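You operate a simulated robot arm through the tools that you are given. There is no shell and no other tool.

You are at the controls of a simulated robot arm. One attempt, no reset.

TASK
Measure the Drip jar's pH, hold the reading and log row 02.
Fine: rinse and dock the probe, push the white button after the reading, grey slider to row 02, meter left on pH; knobs, jars and the other sliders stay.

It is judged by the outcome, as a careful person would: the job done as asked, and still so three seconds after it is handed in. It fails if anything else is knocked over, pushed out of place, dropped, spilled or broken.

THE ROBOT
A 6-joint arm with a two-finger parallel gripper, fixed in place. Base frame: the origin is on the floor under the middle of its stand, x ahead of it, y to its left, z up; the work surface is at about z = 0.786. Readings come in m, degrees, newtons and seconds.
It reaches about 1.347 m from its shoulder. Its first joint turns from -166.0 to 166.0 degrees. Payload 3.91 kg.
The TCP is the grasp point between the finger pads, 0.03 m short of the fingertips. In the tool frame z runs along the fingers and y along their closing line. Largest opening 0.11 m; finger width 0.02, thickness 0.01; the body of the gripper, 0.048 by 0.112 m, starts 0.055 m behind the TCP.
Orientation is that of the tool frame in the base frame, as a unit quaternion [w, x, y, z]. With the fingers straight down and closing along the base's y, the tool's x points along the base's -x, its y along +y and its z along -z.

THE INTERFACE
- The arm moves only by the tool servo_tool. Its argument "plan" is a list of rows, each an object (a shift or turn left out is 0, a gripper value left out holds the last) with "turn": the turn, a rotation vector about the tool's x, y, z in degrees, a list of three; "travel": the shift along the tool's x, y, z in m, a list of three; "claw": the gripper command, from -1 (shut) to 1 (fully open), values between in proportion. In form: [{"turn": [rx, ry, rz], "travel": [x, y, z], "claw": claw}, ...]. A call has 1 to 20 rows; each row shifts and turns the commanded pose from where the row before left it, along the tool's axes as they then stand. Rows are played at 5 a second. More than 0.05 m and 8.6 degrees between two rows, or a gripper value outside its range, and nothing of the call is played. Where a pose cannot be reached the arm comes as near as it can. A force on the tool above 40 N (or 10 N above the force at the start of the call, whichever is more), or a blocked arm, ends the call early, and 0.2 s more pass. The fingers move at their own pace (about 0.108 m/s each) and stop on an object; they squeeze with about 23 N. The grip force told is the motor's: it shows also when the fingers shut on nothing. Time passes only in rows, and 0.2 s behind the last, so rows that do not move let the fingers close. It gives the time, the measured TCP pose, the force on the tool (base axes), the opening and the grip force at its end, in the units of the frame above (readings bear some noise), with the torque about the TCP (base axes, N m) and any sound that the robot's microphone picked up.
- Cameras (640 x 400 px; columns grow to the right, rows downward): "scene" is fixed at [0.2201, -0.5011, 1.4281]; the picture's right is [0.68, -0.74, 0.00], its down [-0.41, -0.38, -0.83] and it looks along [0.61, 0.56, -0.56] (base axes); focal length 355 px, centre (320, 200). "wrist" rides on the gripper at [0.072, 0.017, -0.103] in the tool frame; the picture's right is [-0.23, 0.97, 0.00], its down [-0.76, -0.18, -0.62] and it looks along [-0.61, -0.14, 0.78] (tool axes); focal length 222 px, centre (320, 200). There is no depth. A picture from a camera that has moved, and an enlarged one, comes with that camera's place and axes in the base frame and with its lens.
- camera(camera): a new picture of that camera. No time passes.
- zoom(camera, box): a new picture of the part [left, top, right, bottom] of that camera's present view, enlarged. No time passes.
- close_job(): hands the job in; it is judged then, once.

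Places have to be worked out from the pictures, the camera data and where the tool is seen. Open the gripper and draw the arm clear of the work before you hand the job in, unless the task says otherwise.

The tools are called by a JSON object that holds its "name" and its "arguments". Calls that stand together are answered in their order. servo_tool: Moves the arm, as the interface text tells. Its arguments: {"type":"object","properties":{"plan":{"type":"array"}},"required":["plan"]} The other tools are called the same way: camera (camera) takes a picture; zoom (camera, box) takes an enlarged picture of a part of a camera's view; close_job () hands the job in.

At the start:

```text
clock: 0.0
tool_pos: [0.5917, -0.0444, 1.2122]
orientation: [0.0, 0.0, 1.0, 0.0]
contact_force: [-0.2, -0.2, 0.3]
ft_torque: [0.02, -0.02, -0.01]
finger_gap: 0.1101
grip_force: 0.1
```

scene: 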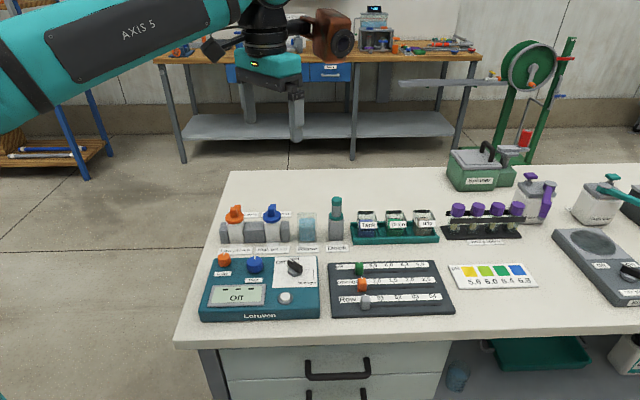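
wrist: 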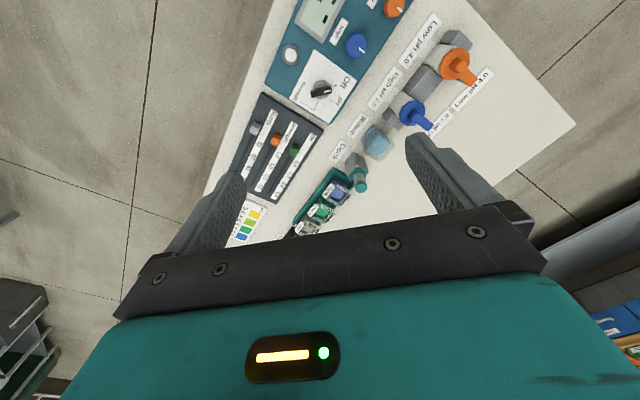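

I start by looking closely at the meter, the slider board and the jars before moving anything.

{"name": "zoom", "arguments": {"camera": "scene", "box": [190, 240, 330, 328]}}

{"name": "zoom", "arguments": {"camera": "scene", "box": [320, 240, 460, 328]}}

{"name": "zoom", "arguments": {"camera": "scene", "box": [205, 185, 345, 273]}}

{"name": "zoom", "arguments": {"camera": "scene", "box": [320, 185, 460, 273]}}

{"name": "zoom", "arguments": {"camera": "scene", "box": [430, 140, 640, 310]}}

```text
4.55 times, centred on (260, 284) of scene
camera zoom: at [0.2201, -0.5011, 1.4281], right [0.68, -0.74, 0.0], down [-0.41, -0.38, -0.83], along [0.61, 0.56, -0.56], focal length 1612 px, centre (593, -182)
```

zoom: 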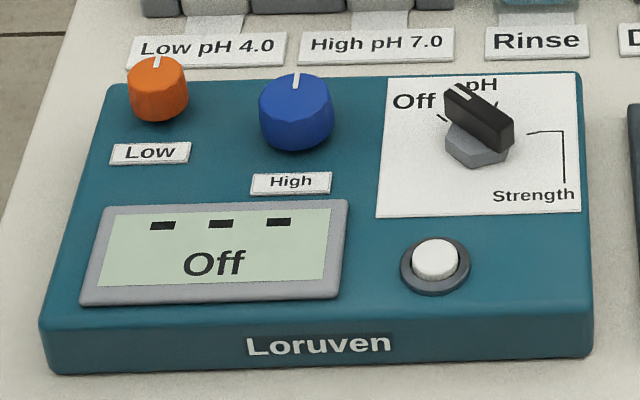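

```text
4.55 times, centred on (390, 284) of scene
camera zoom: at [0.2201, -0.5011, 1.4281], right [0.68, -0.74, 0.0], down [-0.41, -0.38, -0.83], along [0.61, 0.56, -0.56], focal length 1612 px, centre (2, -182)
```

zoom: 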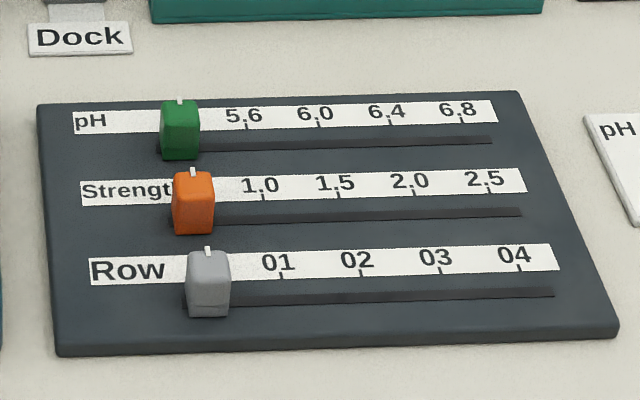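

```text
4.55 times, centred on (275, 229) of scene
camera zoom: at [0.2201, -0.5011, 1.4281], right [0.68, -0.74, 0.0], down [-0.41, -0.38, -0.83], along [0.61, 0.56, -0.56], focal length 1612 px, centre (524, 68)
```

zoom: 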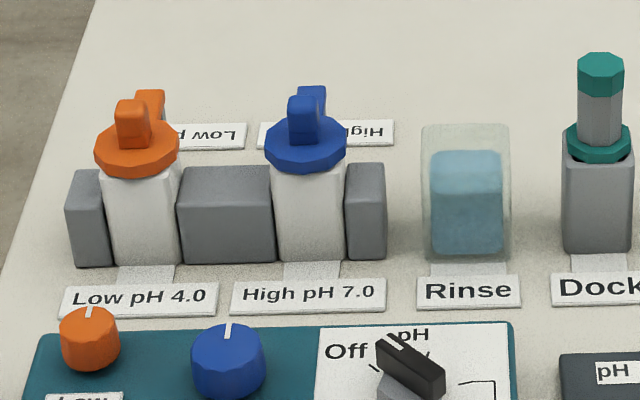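

```text
4.55 times, centred on (390, 229) of scene
camera zoom: at [0.2201, -0.5011, 1.4281], right [0.68, -0.74, 0.0], down [-0.41, -0.38, -0.83], along [0.61, 0.56, -0.56], focal length 1612 px, centre (2, 68)
```

zoom: 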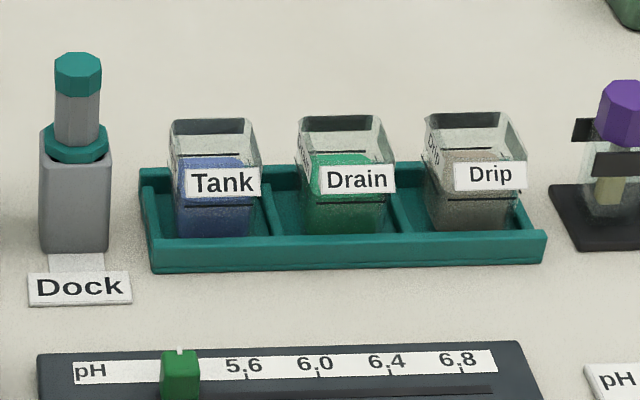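

```text
2.35 times, centred on (535, 225) of scene
camera zoom: at [0.2201, -0.5011, 1.4281], right [0.68, -0.74, 0.0], down [-0.41, -0.38, -0.83], along [0.61, 0.56, -0.56], focal length 834 px, centre (-186, 141)
```

zoom: 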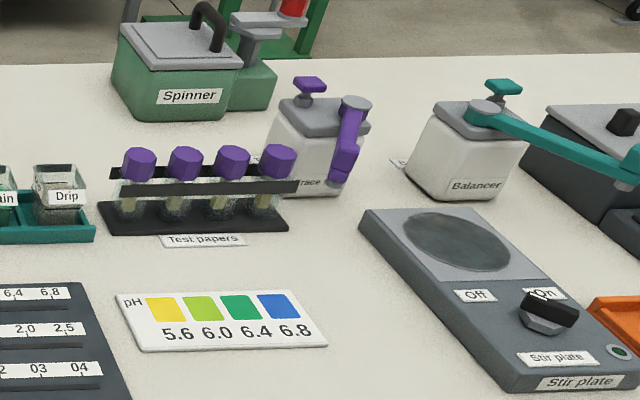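

The meter is Off and its black selector points at Off. Next I look at the same things through the wrist camera to check the geometry.

{"name": "zoom", "arguments": {"camera": "wrist", "box": [260, 0, 420, 100]}}

{"name": "zoom", "arguments": {"camera": "wrist", "box": [220, 80, 380, 180]}}

{"name": "zoom", "arguments": {"camera": "wrist", "box": [280, 130, 440, 230]}}

```text
4.00 times, centred on (340, 50) of wrist
camera zoom: at [0.5193, -0.0289, 1.3156], right [0.23, 0.97, 0.0], down [0.76, -0.18, 0.62], along [0.61, -0.14, -0.78], focal length 888 px, centre (240, 800)
```

zoom: 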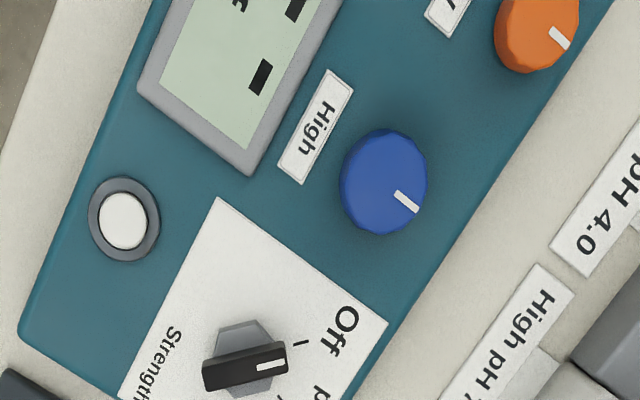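

```text
4.00 times, centred on (300, 130) of wrist
camera zoom: at [0.5193, -0.0289, 1.3156], right [0.23, 0.97, 0.0], down [0.76, -0.18, 0.62], along [0.61, -0.14, -0.78], focal length 888 px, centre (400, 480)
```

zoom: 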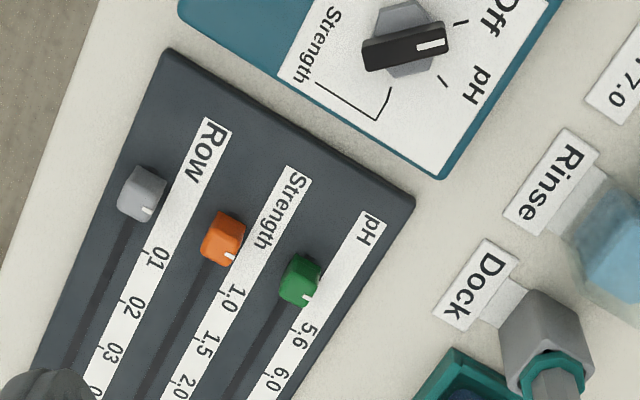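

```text
4.00 times, centred on (360, 180) of wrist
camera zoom: at [0.5193, -0.0289, 1.3156], right [0.23, 0.97, 0.0], down [0.76, -0.18, 0.62], along [0.61, -0.14, -0.78], focal length 888 px, centre (160, 280)
```

zoom: 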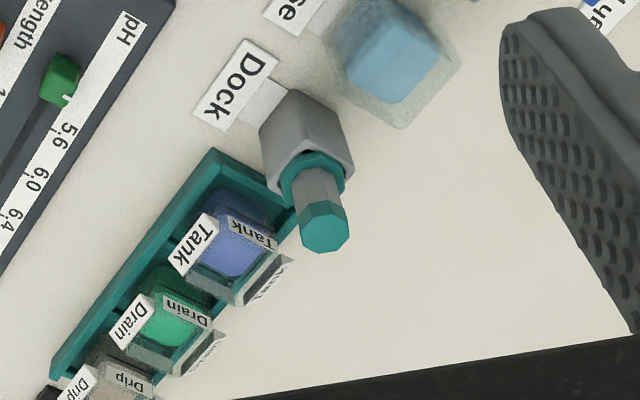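

The bench is turned about 45° to the base, with the row direction near (0.707, -0.707). I turn the tool -45° about its own axis so the fingers close along the rows. Then I take pictures from there.

{"name": "servo_tool", "arguments": {"plan": [{"turn": [0, 0, -7.5]}, {"turn": [0, 0, -7.5]}, {"turn": [0, 0, -7.5]}, {"turn": [0, 0, -7.5]}, {"turn": [0, 0, -7.5]}, {"turn": [0, 0, -7.5]}, {"travel": [0.03, 0, 0.03]}, {"travel": [0.03, 0, 0.03]}, {"travel": [0.03, 0, 0.03]}, {"travel": [0, 0, 0]}]}}

{"name": "camera", "arguments": {"camera": "wrist"}}

{"name": "camera", "arguments": {"camera": "scene"}}

```text
clock: 2.2
tool_pos: [0.5301, -0.1087, 1.1216]
orientation: [0.001, -0.383, 0.924, 0.0]
contact_force: [0.9, 0.4, 0.7]
ft_torque: [0.01, -0.02, 0.02]
finger_gap: 0.11
grip_force: 0.1
```

```text
taken
camera wrist: at [0.4677, -0.1494, 1.2259], right [-0.53, 0.85, 0.0], down [0.66, 0.41, 0.62], along [0.53, 0.33, -0.78], focal length 222 px, centre (320, 200)
```

wrist: 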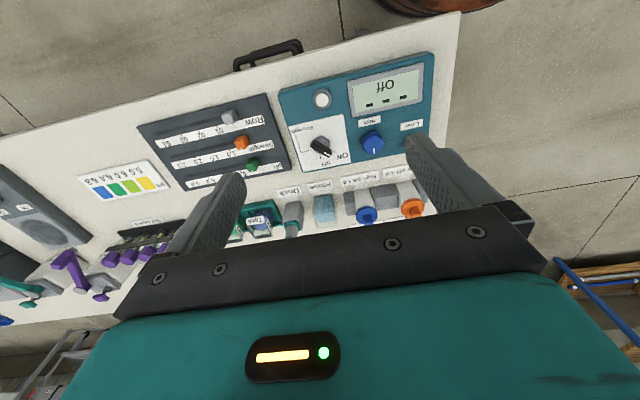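

```text
taken
```

scene: 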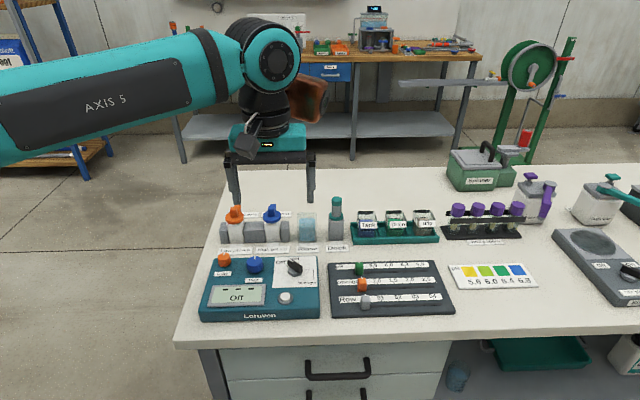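

The new view shows the whole meter and slider board. I zoom in on the selector, the sliders and the jars for accurate positions.

{"name": "zoom", "arguments": {"camera": "wrist", "box": [280, 75, 376, 185]}}

{"name": "zoom", "arguments": {"camera": "wrist", "box": [130, 80, 300, 190]}}

{"name": "zoom", "arguments": {"camera": "wrist", "box": [230, 160, 430, 250]}}

```text
3.64 times, centred on (328, 130) of wrist
camera zoom: at [0.4677, -0.1494, 1.2259], right [-0.53, 0.85, 0.0], down [0.66, 0.41, 0.62], along [0.53, 0.33, -0.78], focal length 808 px, centre (291, 454)
```

zoom: 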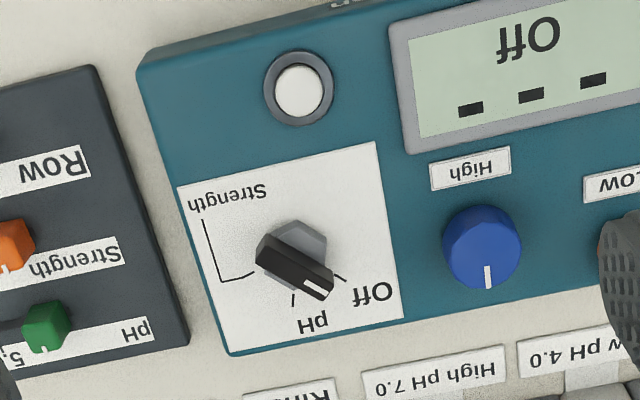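

```text
3.64 times, centred on (215, 135) of wrist
camera zoom: at [0.4677, -0.1494, 1.2259], right [-0.53, 0.85, 0.0], down [0.66, 0.41, 0.62], along [0.53, 0.33, -0.78], focal length 808 px, centre (702, 436)
```

zoom: 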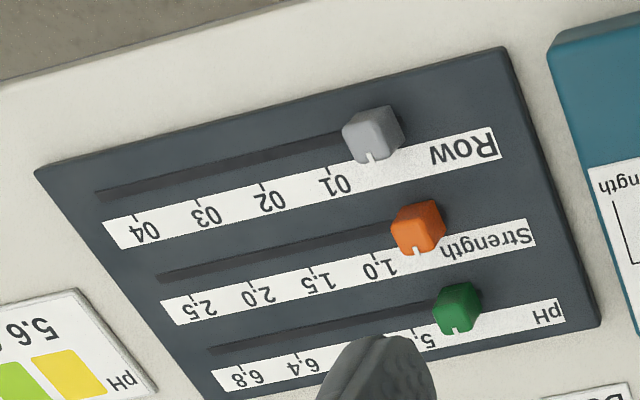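

```text
3.20 times, centred on (330, 205) of wrist
camera zoom: at [0.4677, -0.1494, 1.2259], right [-0.53, 0.85, 0.0], down [0.66, 0.41, 0.62], along [0.53, 0.33, -0.78], focal length 711 px, centre (288, 184)
```

zoom: 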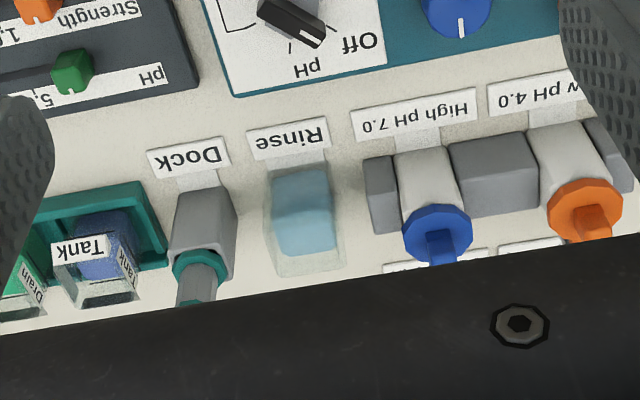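

I zoom further on the selector from both cameras, so I can triangulate its centre, height and bar direction.

{"name": "zoom", "arguments": {"camera": "wrist", "box": [305, 125, 345, 165]}}

{"name": "zoom", "arguments": {"camera": "scene", "box": [272, 252, 322, 302]}}

{"name": "zoom", "arguments": {"camera": "scene", "box": [335, 285, 375, 315]}}

{"name": "zoom", "arguments": {"camera": "scene", "box": [315, 185, 360, 255]}}

{"name": "zoom", "arguments": {"camera": "scene", "box": [395, 200, 450, 255]}}

```text
10.00 times, centred on (325, 145) of wrist
camera zoom: at [0.4677, -0.1494, 1.2259], right [-0.53, 0.85, 0.0], down [0.66, 0.41, 0.62], along [0.53, 0.33, -0.78], focal length 2221 px, centre (270, 750)
```

zoom: 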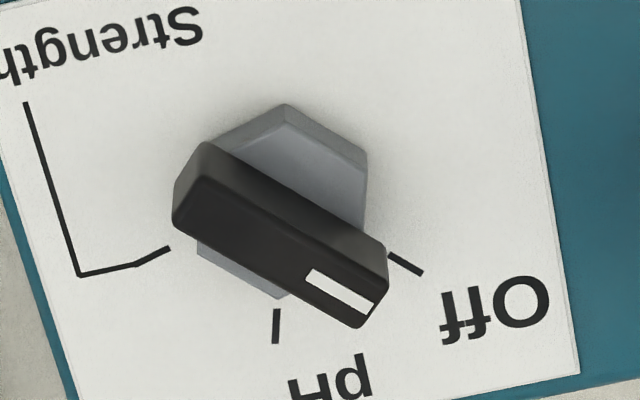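

```text
8.00 times, centred on (297, 277) of scene
camera zoom: at [0.2201, -0.5011, 1.4281], right [0.68, -0.74, 0.0], down [-0.41, -0.38, -0.83], along [0.61, 0.56, -0.56], focal length 2837 px, centre (504, -416)
```

zoom: 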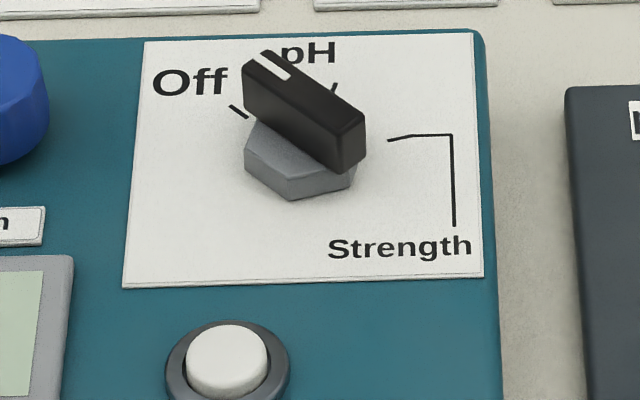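

```text
13.33 times, centred on (355, 300) of scene
camera zoom: at [0.2201, -0.5011, 1.4281], right [0.68, -0.74, 0.0], down [-0.41, -0.38, -0.83], along [0.61, 0.56, -0.56], focal length 4728 px, centre (-147, -1133)
```

zoom: 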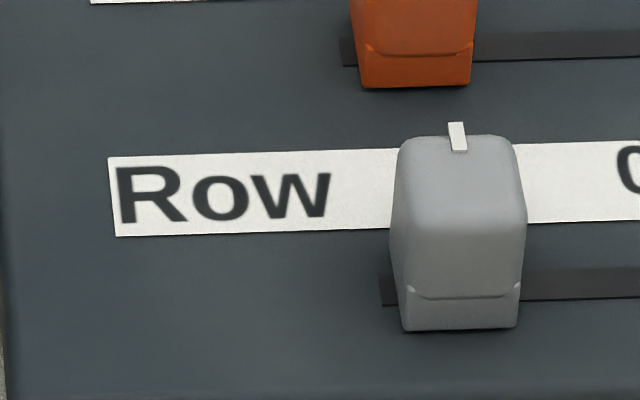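

```text
5.71 times, centred on (338, 220) of scene
camera zoom: at [0.2201, -0.5011, 1.4281], right [0.68, -0.74, 0.0], down [-0.41, -0.38, -0.83], along [0.61, 0.56, -0.56], focal length 2026 px, centre (220, 86)
```

zoom: 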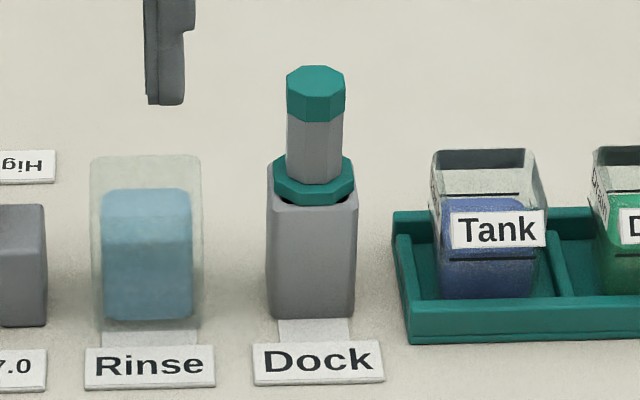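

```text
7.27 times, centred on (422, 228) of scene
camera zoom: at [0.2201, -0.5011, 1.4281], right [0.68, -0.74, 0.0], down [-0.41, -0.38, -0.83], along [0.61, 0.56, -0.56], focal length 2579 px, centre (-426, 0)
```

zoom: 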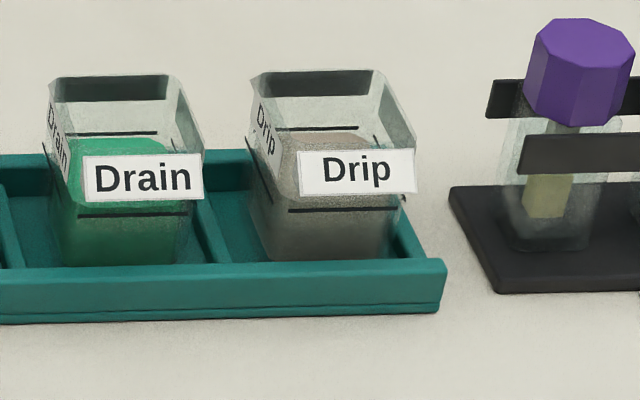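

By triangulation the selector centre is about (0.628, -0.0485) and its bar top about z 0.837. The bar points along +y at Off, and pH is about 60° clockwise from there. I turn the tool so it closes along base x, half close the gripper, and hover above the selector to check.

{"name": "servo_tool", "arguments": {"plan": [{"turn": [0, 0, -7.5], "claw": 0.0}, {"turn": [0, 0, -7.5]}, {"turn": [0, 0, -7.5]}, {"turn": [0, 0, -7.5]}, {"turn": [0, 0, -7.5]}, {"turn": [0, 0, -7.5]}, {"travel": [-0.012, -0.0197, 0.04]}, {"travel": [-0.012, -0.0197, 0.04]}, {"travel": [-0.012, -0.0197, 0.04]}, {"travel": [-0.012, -0.0197, 0.04]}, {"travel": [-0.012, -0.0197, 0.04]}, {"travel": [0, 0, 0]}, {"travel": [0, 0, 0]}]}}

{"name": "camera", "arguments": {"camera": "wrist"}}

{"name": "zoom", "arguments": {"camera": "scene", "box": [200, 180, 380, 300]}}

```text
clock: 5.0
tool_pos: [0.628, -0.0488, 0.9212]
orientation: [0.0, -0.707, 0.707, 0.0]
contact_force: [-1.6, 0.1, -0.1]
ft_torque: [0.02, -0.02, 0.0]
finger_gap: 0.0551
grip_force: 0.1
```

```text
taken
camera wrist: at [0.6124, -0.1226, 1.0255], right [-0.97, 0.23, 0.0], down [0.18, 0.76, 0.62], along [0.14, 0.61, -0.78], focal length 222 px, centre (320, 200)
```

wrist: 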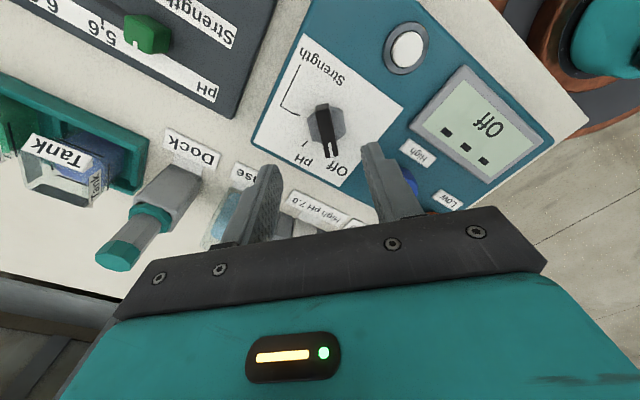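

```text
3.33 times, centred on (290, 240) of scene
camera zoom: at [0.2201, -0.5011, 1.4281], right [0.68, -0.74, 0.0], down [-0.41, -0.38, -0.83], along [0.61, 0.56, -0.56], focal length 1182 px, centre (420, 67)
```

zoom: 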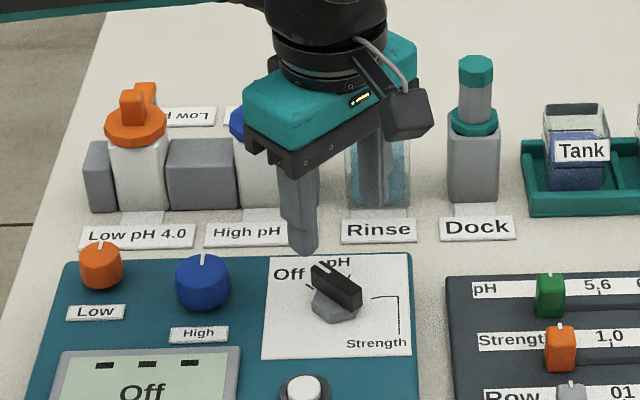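

The hover reads (0.628, -0.0488, 0.921), and the fingers straddle the selector's position in the view. I zoom in with the wrist camera to refine the centre and bar angle.

{"name": "zoom", "arguments": {"camera": "wrist", "box": [270, 80, 390, 200]}}

{"name": "zoom", "arguments": {"camera": "scene", "box": [265, 240, 325, 290]}}

```text
3.33 times, centred on (330, 140) of wrist
camera zoom: at [0.6124, -0.1226, 1.0255], right [-0.97, 0.23, 0.0], down [0.18, 0.76, 0.62], along [0.14, 0.61, -0.78], focal length 740 px, centre (287, 400)
```

zoom: 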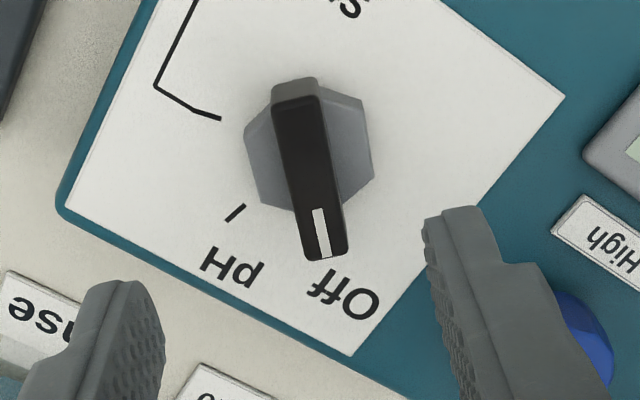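

```text
8.00 times, centred on (295, 265) of scene
camera zoom: at [0.2201, -0.5011, 1.4281], right [0.68, -0.74, 0.0], down [-0.41, -0.38, -0.83], along [0.61, 0.56, -0.56], focal length 2837 px, centre (520, -320)
```

zoom: 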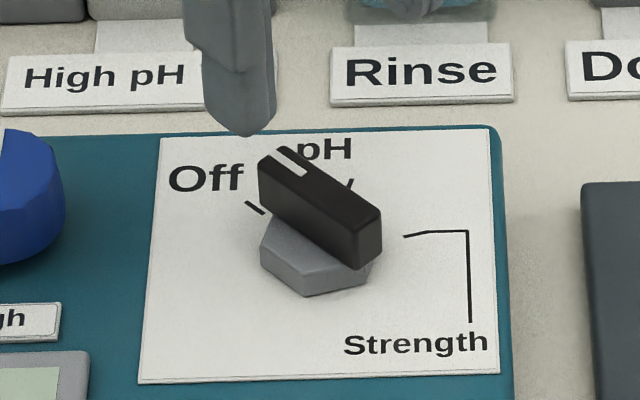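

Measured against the fingers, the bar centre is about 4–5 mm to the -x side of the tool axis. I shift by that and lower the fingertips to just above the bar for a closer check.

{"name": "servo_tool", "arguments": {"plan": [{"travel": [-0.0005, 0.0045, 0.018]}, {"travel": [0, 0, 0.018]}, {"travel": [0, 0, 0]}, {"travel": [0, 0, 0]}]}}

{"name": "zoom", "arguments": {"camera": "wrist", "box": [250, 70, 410, 200]}}

{"name": "zoom", "arguments": {"camera": "scene", "box": [265, 240, 325, 290]}}

```text
clock: 6.0
tool_pos: [0.6249, -0.0465, 0.8863]
orientation: [0.001, -0.707, 0.708, 0.0]
contact_force: [0.5, -0.3, -0.1]
ft_torque: [0.01, 0.0, -0.02]
finger_gap: 0.0552
grip_force: 0.1
```

```text
3.08 times, centred on (330, 135) of wrist
camera zoom: at [0.6081, -0.1213, 0.9895], right [-0.97, 0.23, 0.0], down [0.18, 0.76, 0.62], along [0.14, 0.61, -0.78], focal length 684 px, centre (289, 400)
```

zoom: 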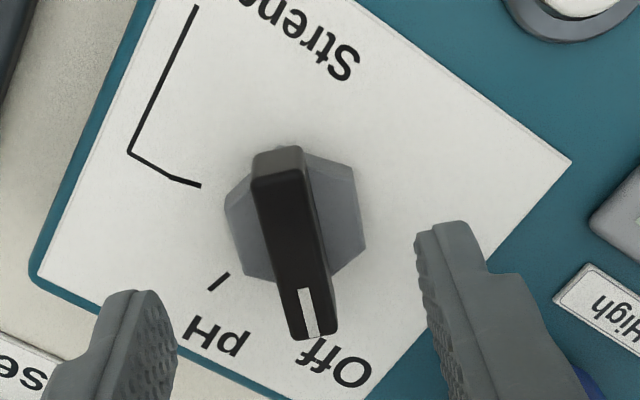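

```text
8.00 times, centred on (295, 265) of scene
camera zoom: at [0.2201, -0.5011, 1.4281], right [0.68, -0.74, 0.0], down [-0.41, -0.38, -0.83], along [0.61, 0.56, -0.56], focal length 2837 px, centre (520, -320)
```

zoom: 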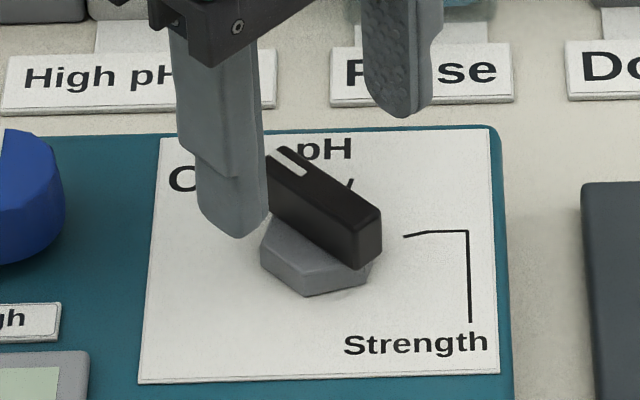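

The bar is within about 1 mm in x and a few mm in y, and it lies along y as expected. I correct that, descend 29 mm and close on the bar.

{"name": "servo_tool", "arguments": {"plan": [{"travel": [-0.003, 0.001, 0.01]}, {"travel": [0, 0, 0.01]}, {"travel": [0, 0, 0.009]}, {"travel": [0, 0, 0]}, {"claw": -0.5}, {"claw": -1.0}, {"travel": [0, 0, 0]}, {"travel": [0, 0, 0]}]}}

{"name": "zoom", "arguments": {"camera": "wrist", "box": [250, 70, 410, 200]}}

{"name": "zoom", "arguments": {"camera": "scene", "box": [265, 240, 325, 290]}}

```text
clock: 7.8
tool_pos: [0.6227, -0.0451, 0.8553]
orientation: [0.0, -0.707, 0.707, 0.001]
contact_force: [-1.5, 0.0, -2.5]
ft_torque: [-0.05, 0.0, -0.02]
finger_gap: 0.0322
grip_force: 44.6
```

```text
3.08 times, centred on (330, 135) of wrist
camera zoom: at [0.6059, -0.1185, 0.9601], right [-0.97, 0.23, 0.0], down [0.18, 0.76, 0.62], along [0.14, 0.61, -0.78], focal length 684 px, centre (289, 400)
```

zoom: 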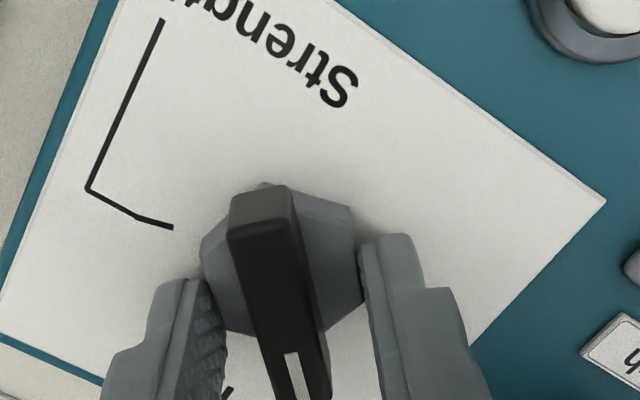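

```text
8.00 times, centred on (295, 265) of scene
camera zoom: at [0.2201, -0.5011, 1.4281], right [0.68, -0.74, 0.0], down [-0.41, -0.38, -0.83], along [0.61, 0.56, -0.56], focal length 2837 px, centre (520, -320)
```

zoom: 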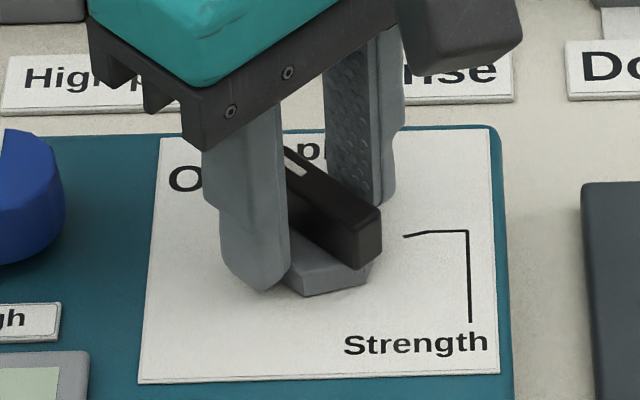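

The fingers met the hexagonal base at a 32 mm gap instead of the bar, so the tips are a few mm too low. I open again, raise 6 mm and close on the bar itself.

{"name": "servo_tool", "arguments": {"plan": [{"claw": -0.1}, {"travel": [0, 0, 0]}, {"travel": [0, 0, -0.0065]}, {"travel": [0, 0, 0]}, {"claw": -0.5}, {"claw": -1.0}, {"travel": [0, 0, 0]}, {"travel": [0, 0, 0]}]}}

{"name": "zoom", "arguments": {"camera": "wrist", "box": [250, 70, 410, 200]}}

{"name": "zoom", "arguments": {"camera": "scene", "box": [265, 240, 325, 290]}}

```text
clock: 9.6
tool_pos: [0.6221, -0.0447, 0.8622]
orientation: [0.0, -0.707, 0.707, 0.0]
contact_force: [5.8, -0.4, 1.8]
ft_torque: [0.11, -0.09, 0.06]
finger_gap: 0.012
grip_force: 45.1
```

```text
3.08 times, centred on (330, 135) of wrist
camera zoom: at [0.6058, -0.1186, 0.9667], right [-0.97, 0.23, 0.0], down [0.18, 0.76, 0.62], along [0.14, 0.61, -0.78], focal length 684 px, centre (289, 400)
```

zoom: 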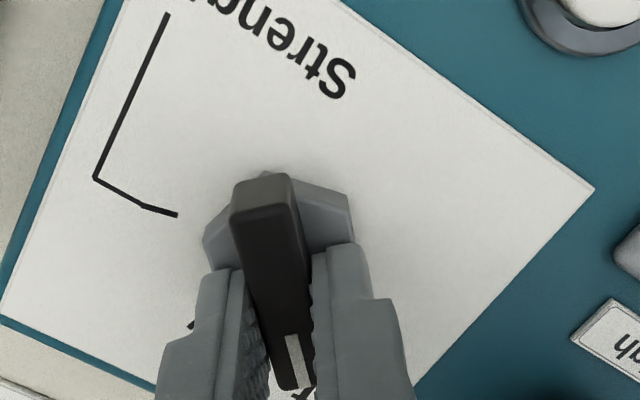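

```text
8.00 times, centred on (295, 265) of scene
camera zoom: at [0.2201, -0.5011, 1.4281], right [0.68, -0.74, 0.0], down [-0.41, -0.38, -0.83], along [0.61, 0.56, -0.56], focal length 2837 px, centre (520, -320)
```

zoom: 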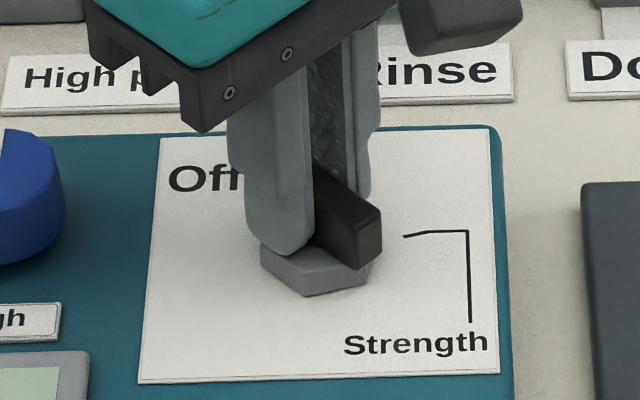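

The gap of 12 mm means the bar itself is gripped. The side load and the picture show the tool sits about 4–5 mm too far in +y and 2 mm short in x. I open, recentre and regrip before turning.

{"name": "servo_tool", "arguments": {"plan": [{"claw": -0.4}, {"travel": [0, 0, 0]}, {"travel": [0.0045, -0.002, 0]}, {"travel": [0, 0, 0]}, {"travel": [0, 0, 0]}, {"claw": -1.0}, {"travel": [0, 0, 0]}, {"travel": [0, 0, 0]}]}}

{"name": "zoom", "arguments": {"camera": "wrist", "box": [250, 90, 410, 220]}}

{"name": "zoom", "arguments": {"camera": "scene", "box": [265, 240, 325, 290]}}

```text
clock: 11.4
tool_pos: [0.6225, -0.0493, 0.8629]
orientation: [0.0, 0.707, -0.707, 0.0]
contact_force: [-24.0, -0.3, -4.5]
ft_torque: [-0.17, 0.48, -0.03]
finger_gap: 0.012
grip_force: 45.0
```

```text
3.08 times, centred on (330, 155) of wrist
camera zoom: at [0.606, -0.123, 0.9667], right [-0.97, 0.23, 0.0], down [0.18, 0.76, 0.62], along [0.14, 0.61, -0.78], focal length 684 px, centre (289, 338)
```

zoom: 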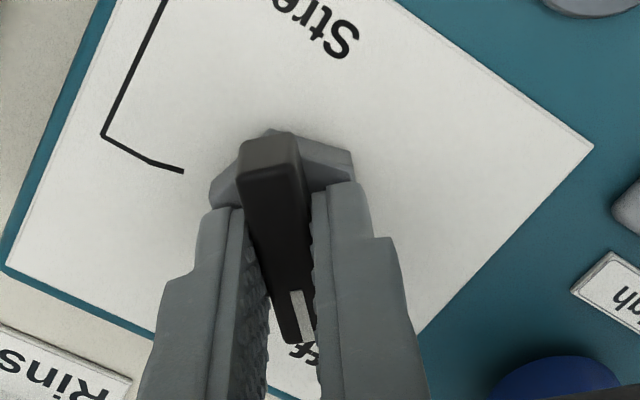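

```text
8.00 times, centred on (295, 265) of scene
camera zoom: at [0.2201, -0.5011, 1.4281], right [0.68, -0.74, 0.0], down [-0.41, -0.38, -0.83], along [0.61, 0.56, -0.56], focal length 2837 px, centre (520, -320)
```

zoom: 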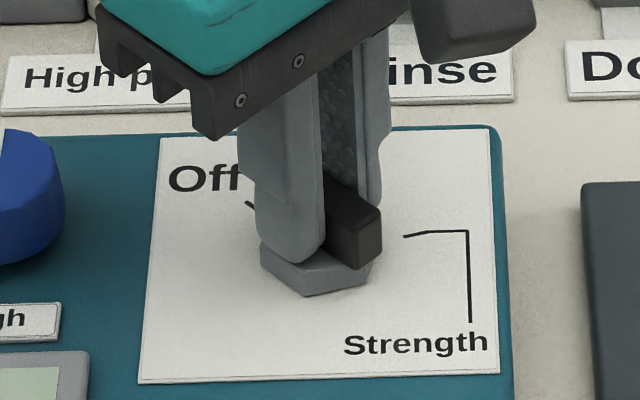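

The side load has flipped to -24 N, so the true axis is at commanded x of about 0.6215. In y the fingers are now nearly centred on the bar. I take out that offset and turn 30° clockwise, then check the forces.

{"name": "servo_tool", "arguments": {"plan": [{"travel": [0, 0.0016, 0]}, {"travel": [0, 0, 0]}, {"turn": [0, 0, 7.5]}, {"turn": [0, 0, 7.5]}, {"turn": [0, 0, 7.5]}, {"turn": [0, 0, 7.5]}, {"travel": [0, 0, 0]}]}}

{"name": "zoom", "arguments": {"camera": "scene", "box": [200, 240, 325, 320]}}

```text
clock: 13.0
tool_pos: [0.622, -0.049, 0.8627]
orientation: [0.0, -0.499, 0.866, -0.001]
contact_force: [12.4, 2.4, -8.6]
ft_torque: [-0.67, 0.28, 0.02]
finger_gap: 0.0117
grip_force: 45.0
```

```text
5.00 times, centred on (262, 280) of scene
camera zoom: at [0.2201, -0.5011, 1.4281], right [0.68, -0.74, 0.0], down [-0.41, -0.38, -0.83], along [0.61, 0.56, -0.56], focal length 1773 px, centre (608, -200)
```

zoom: 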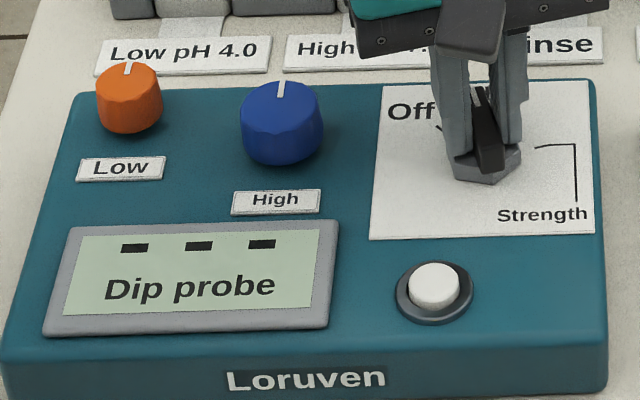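

The display now reads "Dip probe", so the selector is turning as it should. I ease the small side load and finish the remaining 30° to the pH tick.

{"name": "servo_tool", "arguments": {"plan": [{"travel": [-0.0004, -0.0007, 0]}, {"turn": [0, 0, 7.5]}, {"turn": [0, 0, 7.5]}, {"turn": [0, 0, 7.5]}, {"turn": [0, 0, 7.5]}, {"travel": [0, 0, 0]}]}}

{"name": "zoom", "arguments": {"camera": "scene", "box": [200, 240, 325, 320]}}

{"name": "camera", "arguments": {"camera": "wrist"}}

```text
clock: 14.4
tool_pos: [0.622, -0.0502, 0.8626]
orientation: [0.0, -0.258, 0.966, -0.001]
contact_force: [-0.9, 0.6, -8.1]
ft_torque: [-0.32, 0.68, -0.02]
finger_gap: 0.012
grip_force: 44.5
```

```text
5.00 times, centred on (262, 280) of scene
camera zoom: at [0.2201, -0.5011, 1.4281], right [0.68, -0.74, 0.0], down [-0.41, -0.38, -0.83], along [0.61, 0.56, -0.56], focal length 1773 px, centre (608, -200)
```

zoom: 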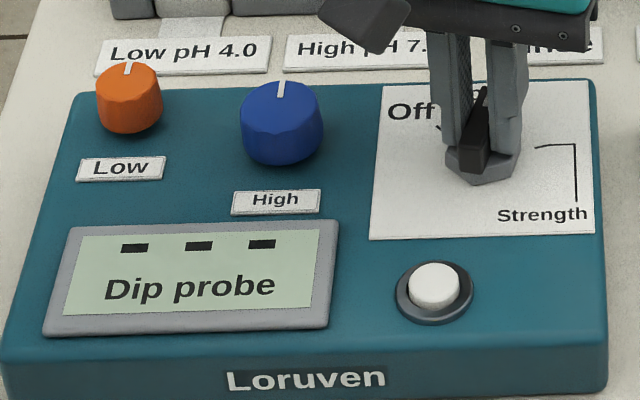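

```text
taken
camera wrist: at [0.5518, -0.0721, 0.9667], right [-0.29, 0.96, 0.0], down [0.75, 0.23, 0.62], along [0.6, 0.18, -0.78], focal length 222 px, centre (320, 200)
```

wrist: 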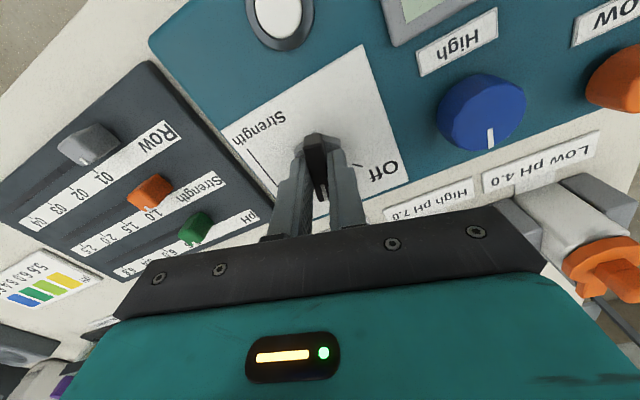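

The knob turned the full 60°. I open the fingers and lift off to check that the pointer sits on the pH tick.

{"name": "servo_tool", "arguments": {"plan": [{"claw": -0.3}, {"travel": [0, 0, 0]}, {"travel": [0, 0, 0]}, {"travel": [0, 0, -0.03]}, {"travel": [0, 0, -0.04]}, {"travel": [0, 0, -0.04]}, {"travel": [0, 0, 0]}]}}

{"name": "zoom", "arguments": {"camera": "wrist", "box": [240, 60, 400, 190]}}

{"name": "zoom", "arguments": {"camera": "scene", "box": [200, 240, 325, 320]}}

```text
clock: 16.0
tool_pos: [0.6227, -0.0488, 0.9722]
orientation: [0.001, -0.259, 0.966, 0.0]
contact_force: [-0.3, 0.3, -0.1]
ft_torque: [0.02, 0.03, 0.02]
finger_gap: 0.0385
grip_force: 0.1
```

```text
3.08 times, centred on (320, 125) of wrist
camera zoom: at [0.5508, -0.0723, 1.0765], right [-0.29, 0.96, 0.0], down [0.75, 0.23, 0.62], along [0.6, 0.18, -0.78], focal length 684 px, centre (320, 431)
```

zoom: 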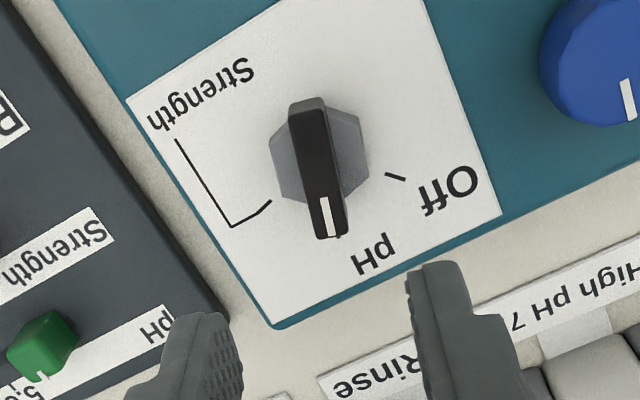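

```text
5.00 times, centred on (262, 280) of scene
camera zoom: at [0.2201, -0.5011, 1.4281], right [0.68, -0.74, 0.0], down [-0.41, -0.38, -0.83], along [0.61, 0.56, -0.56], focal length 1773 px, centre (608, -200)
```

zoom: 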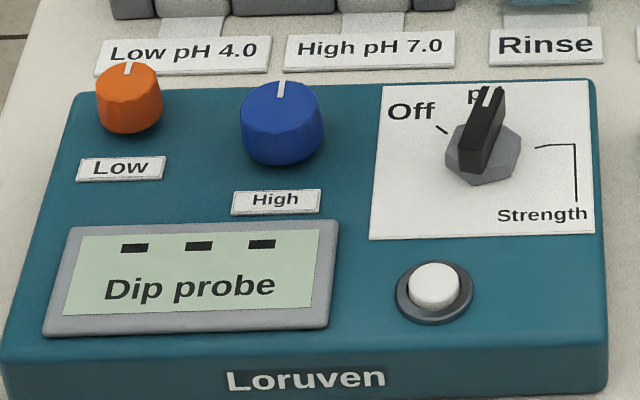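

The pointer is on pH and the meter asks "Dip probe". Next I go up and across to hover over the docked probe, with the fingers closing along the row direction.

{"name": "servo_tool", "arguments": {"plan": [{"turn": [0, 0, -7.5], "travel": [0, 0, -0.03], "claw": 0.1}, {"turn": [0, 0, -7.5], "travel": [0, 0, -0.03]}, {"travel": [-0.032, -0.021, 0]}, {"travel": [-0.032, -0.021, 0]}, {"travel": [-0.032, -0.021, 0]}, {"travel": [-0.032, -0.021, 0]}, {"travel": [-0.032, -0.021, 0]}, {"travel": [0, 0, 0]}, {"travel": [0, 0, 0]}]}}

{"name": "camera", "arguments": {"camera": "wrist"}}

{"name": "zoom", "arguments": {"camera": "scene", "box": [280, 140, 400, 260]}}

```text
clock: 18.0
tool_pos: [0.8107, -0.0113, 1.0322]
orientation: [0.0, -0.383, 0.924, -0.001]
contact_force: [-0.4, 0.5, -0.8]
ft_torque: [0.01, -0.05, 0.01]
finger_gap: 0.0605
grip_force: 0.1
```

```text
taken
camera wrist: at [0.7482, -0.0518, 1.1358], right [-0.53, 0.85, 0.0], down [0.66, 0.41, 0.62], along [0.53, 0.33, -0.78], focal length 222 px, centre (320, 200)
```

wrist: 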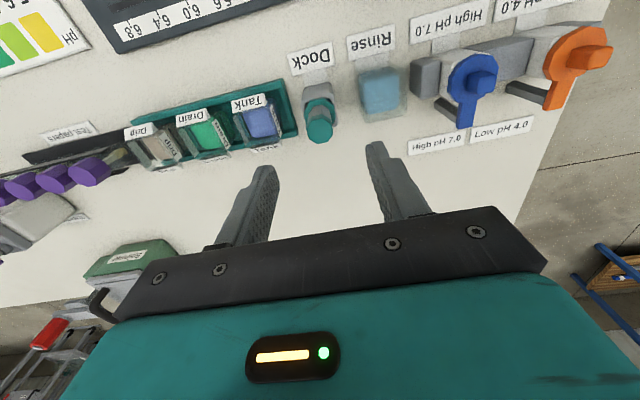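

```text
3.33 times, centred on (340, 200) of scene
camera zoom: at [0.2201, -0.5011, 1.4281], right [0.68, -0.74, 0.0], down [-0.41, -0.38, -0.83], along [0.61, 0.56, -0.56], focal length 1182 px, centre (253, 200)
```

zoom: 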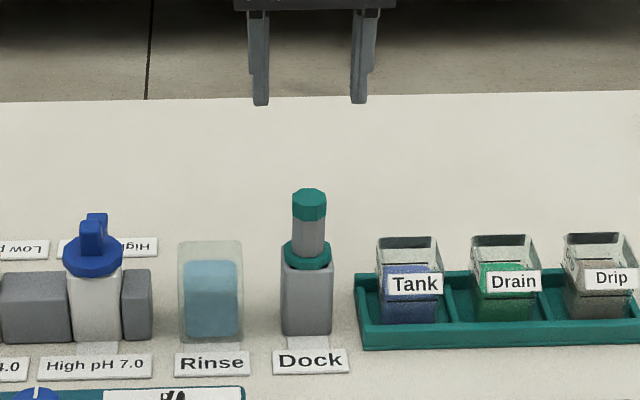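

{"name": "zoom", "arguments": {"camera": "wrist", "box": [270, 40, 430, 160]}}

{"name": "zoom", "arguments": {"camera": "wrist", "box": [120, 70, 290, 190]}}

```text
3.33 times, centred on (350, 100) of wrist
camera zoom: at [0.7482, -0.0518, 1.1358], right [-0.53, 0.85, 0.0], down [0.66, 0.41, 0.62], along [0.53, 0.33, -0.78], focal length 740 px, centre (220, 533)
```

zoom: 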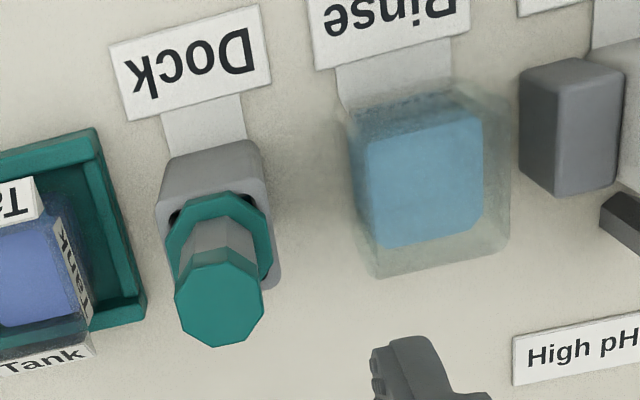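

```text
3.33 times, centred on (205, 130) of wrist
camera zoom: at [0.7482, -0.0518, 1.1358], right [-0.53, 0.85, 0.0], down [0.66, 0.41, 0.62], along [0.53, 0.33, -0.78], focal length 740 px, centre (703, 433)
```

zoom: 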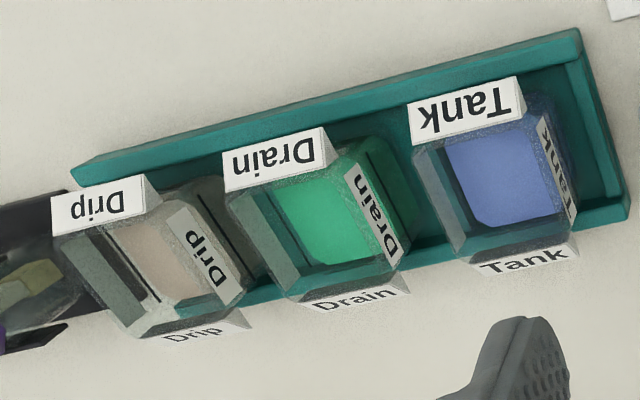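

The cap lies roughly 13 mm further along +e2 and 3 mm along +e1 from the tool axis. I move there and lower to just above the cap, then check from both cameras.

{"name": "servo_tool", "arguments": {"plan": [{"travel": [-0.0126, -0.0034, 0.02]}, {"travel": [0, 0, 0.02]}, {"travel": [0, 0, 0.02]}, {"travel": [0, 0, 0]}, {"travel": [0, 0, 0]}]}}

{"name": "zoom", "arguments": {"camera": "wrist", "box": [230, 60, 420, 220]}}

{"name": "zoom", "arguments": {"camera": "scene", "box": [300, 160, 380, 250]}}

```text
clock: 19.2
tool_pos: [0.8211, -0.0051, 0.9718]
orientation: [0.0, -0.383, 0.924, 0.0]
contact_force: [-0.2, 0.2, -0.2]
ft_torque: [0.05, 0.02, -0.01]
finger_gap: 0.0604
grip_force: 0.1
```

```text
2.50 times, centred on (325, 140) of wrist
camera zoom: at [0.7584, -0.045, 1.0755], right [-0.53, 0.85, 0.0], down [0.66, 0.41, 0.62], along [0.53, 0.33, -0.78], focal length 555 px, centre (308, 350)
```

zoom: 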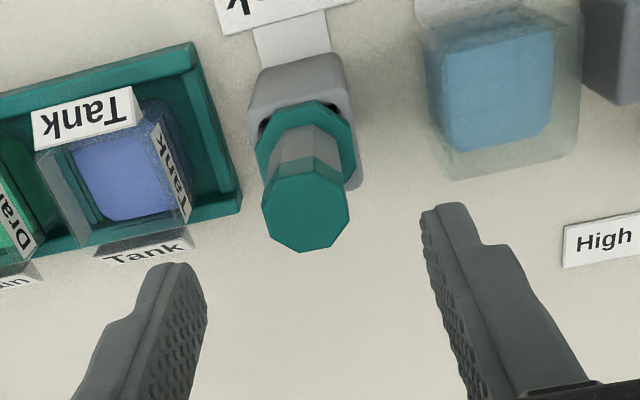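

```text
4.44 times, centred on (340, 205) of scene
camera zoom: at [0.2201, -0.5011, 1.4281], right [0.68, -0.74, 0.0], down [-0.41, -0.38, -0.83], along [0.61, 0.56, -0.56], focal length 1576 px, centre (231, 178)
```

zoom: 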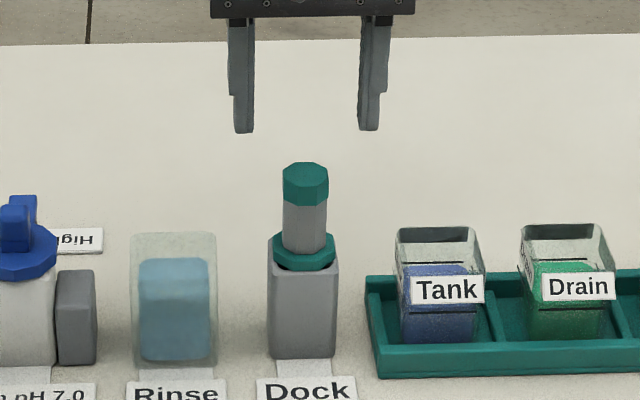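

The tool is now almost centred on the probe, within about 2 mm. The collar top is about z 0.856 and the cap spans roughly 0.89–0.909, so I descend to TCP z of about 0.892 and close gently on the probe.

{"name": "servo_tool", "arguments": {"plan": [{"travel": [-0.0018, -0.0005, 0.03], "claw": 0.1}, {"travel": [0, 0, 0.03]}, {"travel": [0, 0, 0.0205]}, {"travel": [0, 0, 0]}, {"claw": -0.2}, {"claw": -0.5}, {"claw": -1.0}, {"travel": [0, 0, 0]}, {"travel": [0, 0, 0]}]}}

{"name": "camera", "arguments": {"camera": "wrist"}}

{"name": "zoom", "arguments": {"camera": "scene", "box": [300, 160, 380, 250]}}

```text
clock: 21.2
tool_pos: [0.8221, -0.0028, 0.8934]
orientation: [-0.001, -0.382, 0.924, 0.0]
contact_force: [0.9, -0.2, -0.3]
ft_torque: [0.0, 0.03, -0.01]
finger_gap: 0.0262
grip_force: 22.6
```

```text
taken
camera wrist: at [0.7599, -0.0442, 0.9968], right [-0.53, 0.85, 0.0], down [0.66, 0.41, 0.62], along [0.53, 0.33, -0.78], focal length 222 px, centre (320, 200)
```

wrist: 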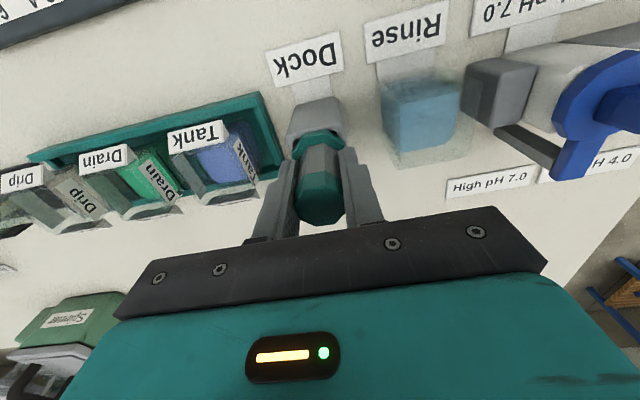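

```text
4.44 times, centred on (340, 205) of scene
camera zoom: at [0.2201, -0.5011, 1.4281], right [0.68, -0.74, 0.0], down [-0.41, -0.38, -0.83], along [0.61, 0.56, -0.56], focal length 1576 px, centre (231, 178)
```

zoom: 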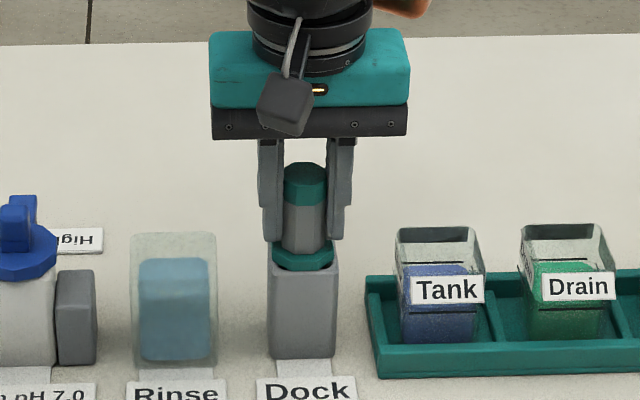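

The probe is held with a 26 mm gap, 22.6 N grip and no side load. I lift it straight up out of the dock and look at the probe's length.

{"name": "servo_tool", "arguments": {"plan": [{"travel": [0, 0, -0.01]}, {"travel": [0, 0, -0.02]}, {"travel": [0, 0, -0.03]}, {"travel": [0, 0, -0.04]}, {"travel": [0, 0, -0.03]}, {"travel": [0, 0, 0]}, {"travel": [0, 0, 0]}]}}

{"name": "zoom", "arguments": {"camera": "scene", "box": [290, 120, 390, 250]}}

{"name": "zoom", "arguments": {"camera": "wrist", "box": [130, 60, 410, 240]}}

{"name": "zoom", "arguments": {"camera": "scene", "box": [200, 240, 325, 320]}}

```text
clock: 22.8
tool_pos: [0.8217, -0.0031, 1.0215]
orientation: [-0.001, -0.383, 0.924, -0.001]
contact_force: [0.5, -0.2, -1.5]
ft_torque: [0.0, -0.03, 0.01]
finger_gap: 0.0258
grip_force: 23.0
```

```text
3.08 times, centred on (340, 185) of scene
camera zoom: at [0.2201, -0.5011, 1.4281], right [0.68, -0.74, 0.0], down [-0.41, -0.38, -0.83], along [0.61, 0.56, -0.56], focal length 1091 px, centre (258, 246)
```

zoom: 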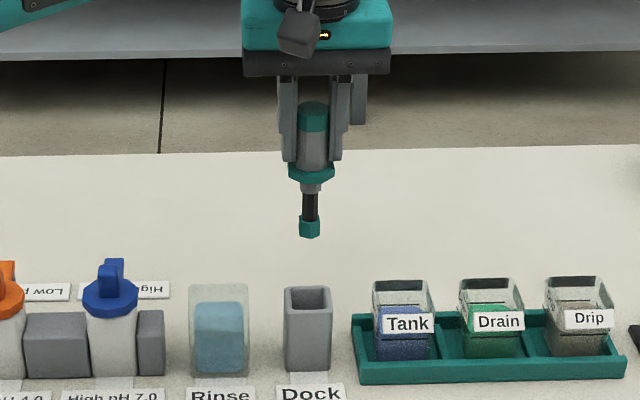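

```text
2.22 times, centred on (270, 150) of wrist
camera zoom: at [0.7596, -0.0438, 1.1254], right [-0.53, 0.85, 0.0], down [0.66, 0.41, 0.62], along [0.53, 0.33, -0.78], focal length 494 px, centre (431, 311)
```

zoom: 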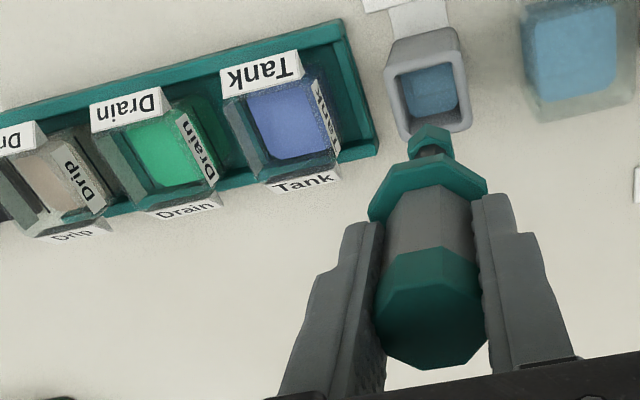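

```text
5.00 times, centred on (262, 280) of scene
camera zoom: at [0.2201, -0.5011, 1.4281], right [0.68, -0.74, 0.0], down [-0.41, -0.38, -0.83], along [0.61, 0.56, -0.56], focal length 1773 px, centre (608, -200)
```

zoom: 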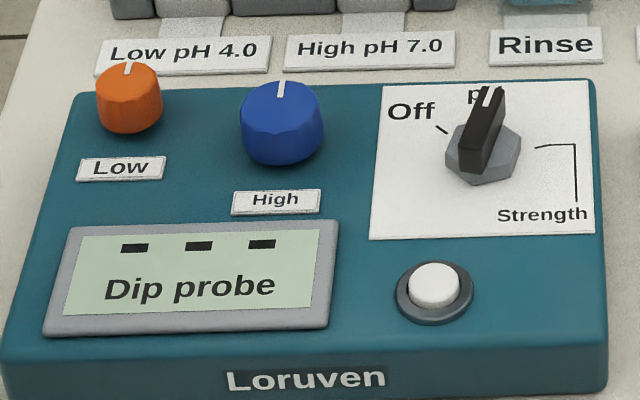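

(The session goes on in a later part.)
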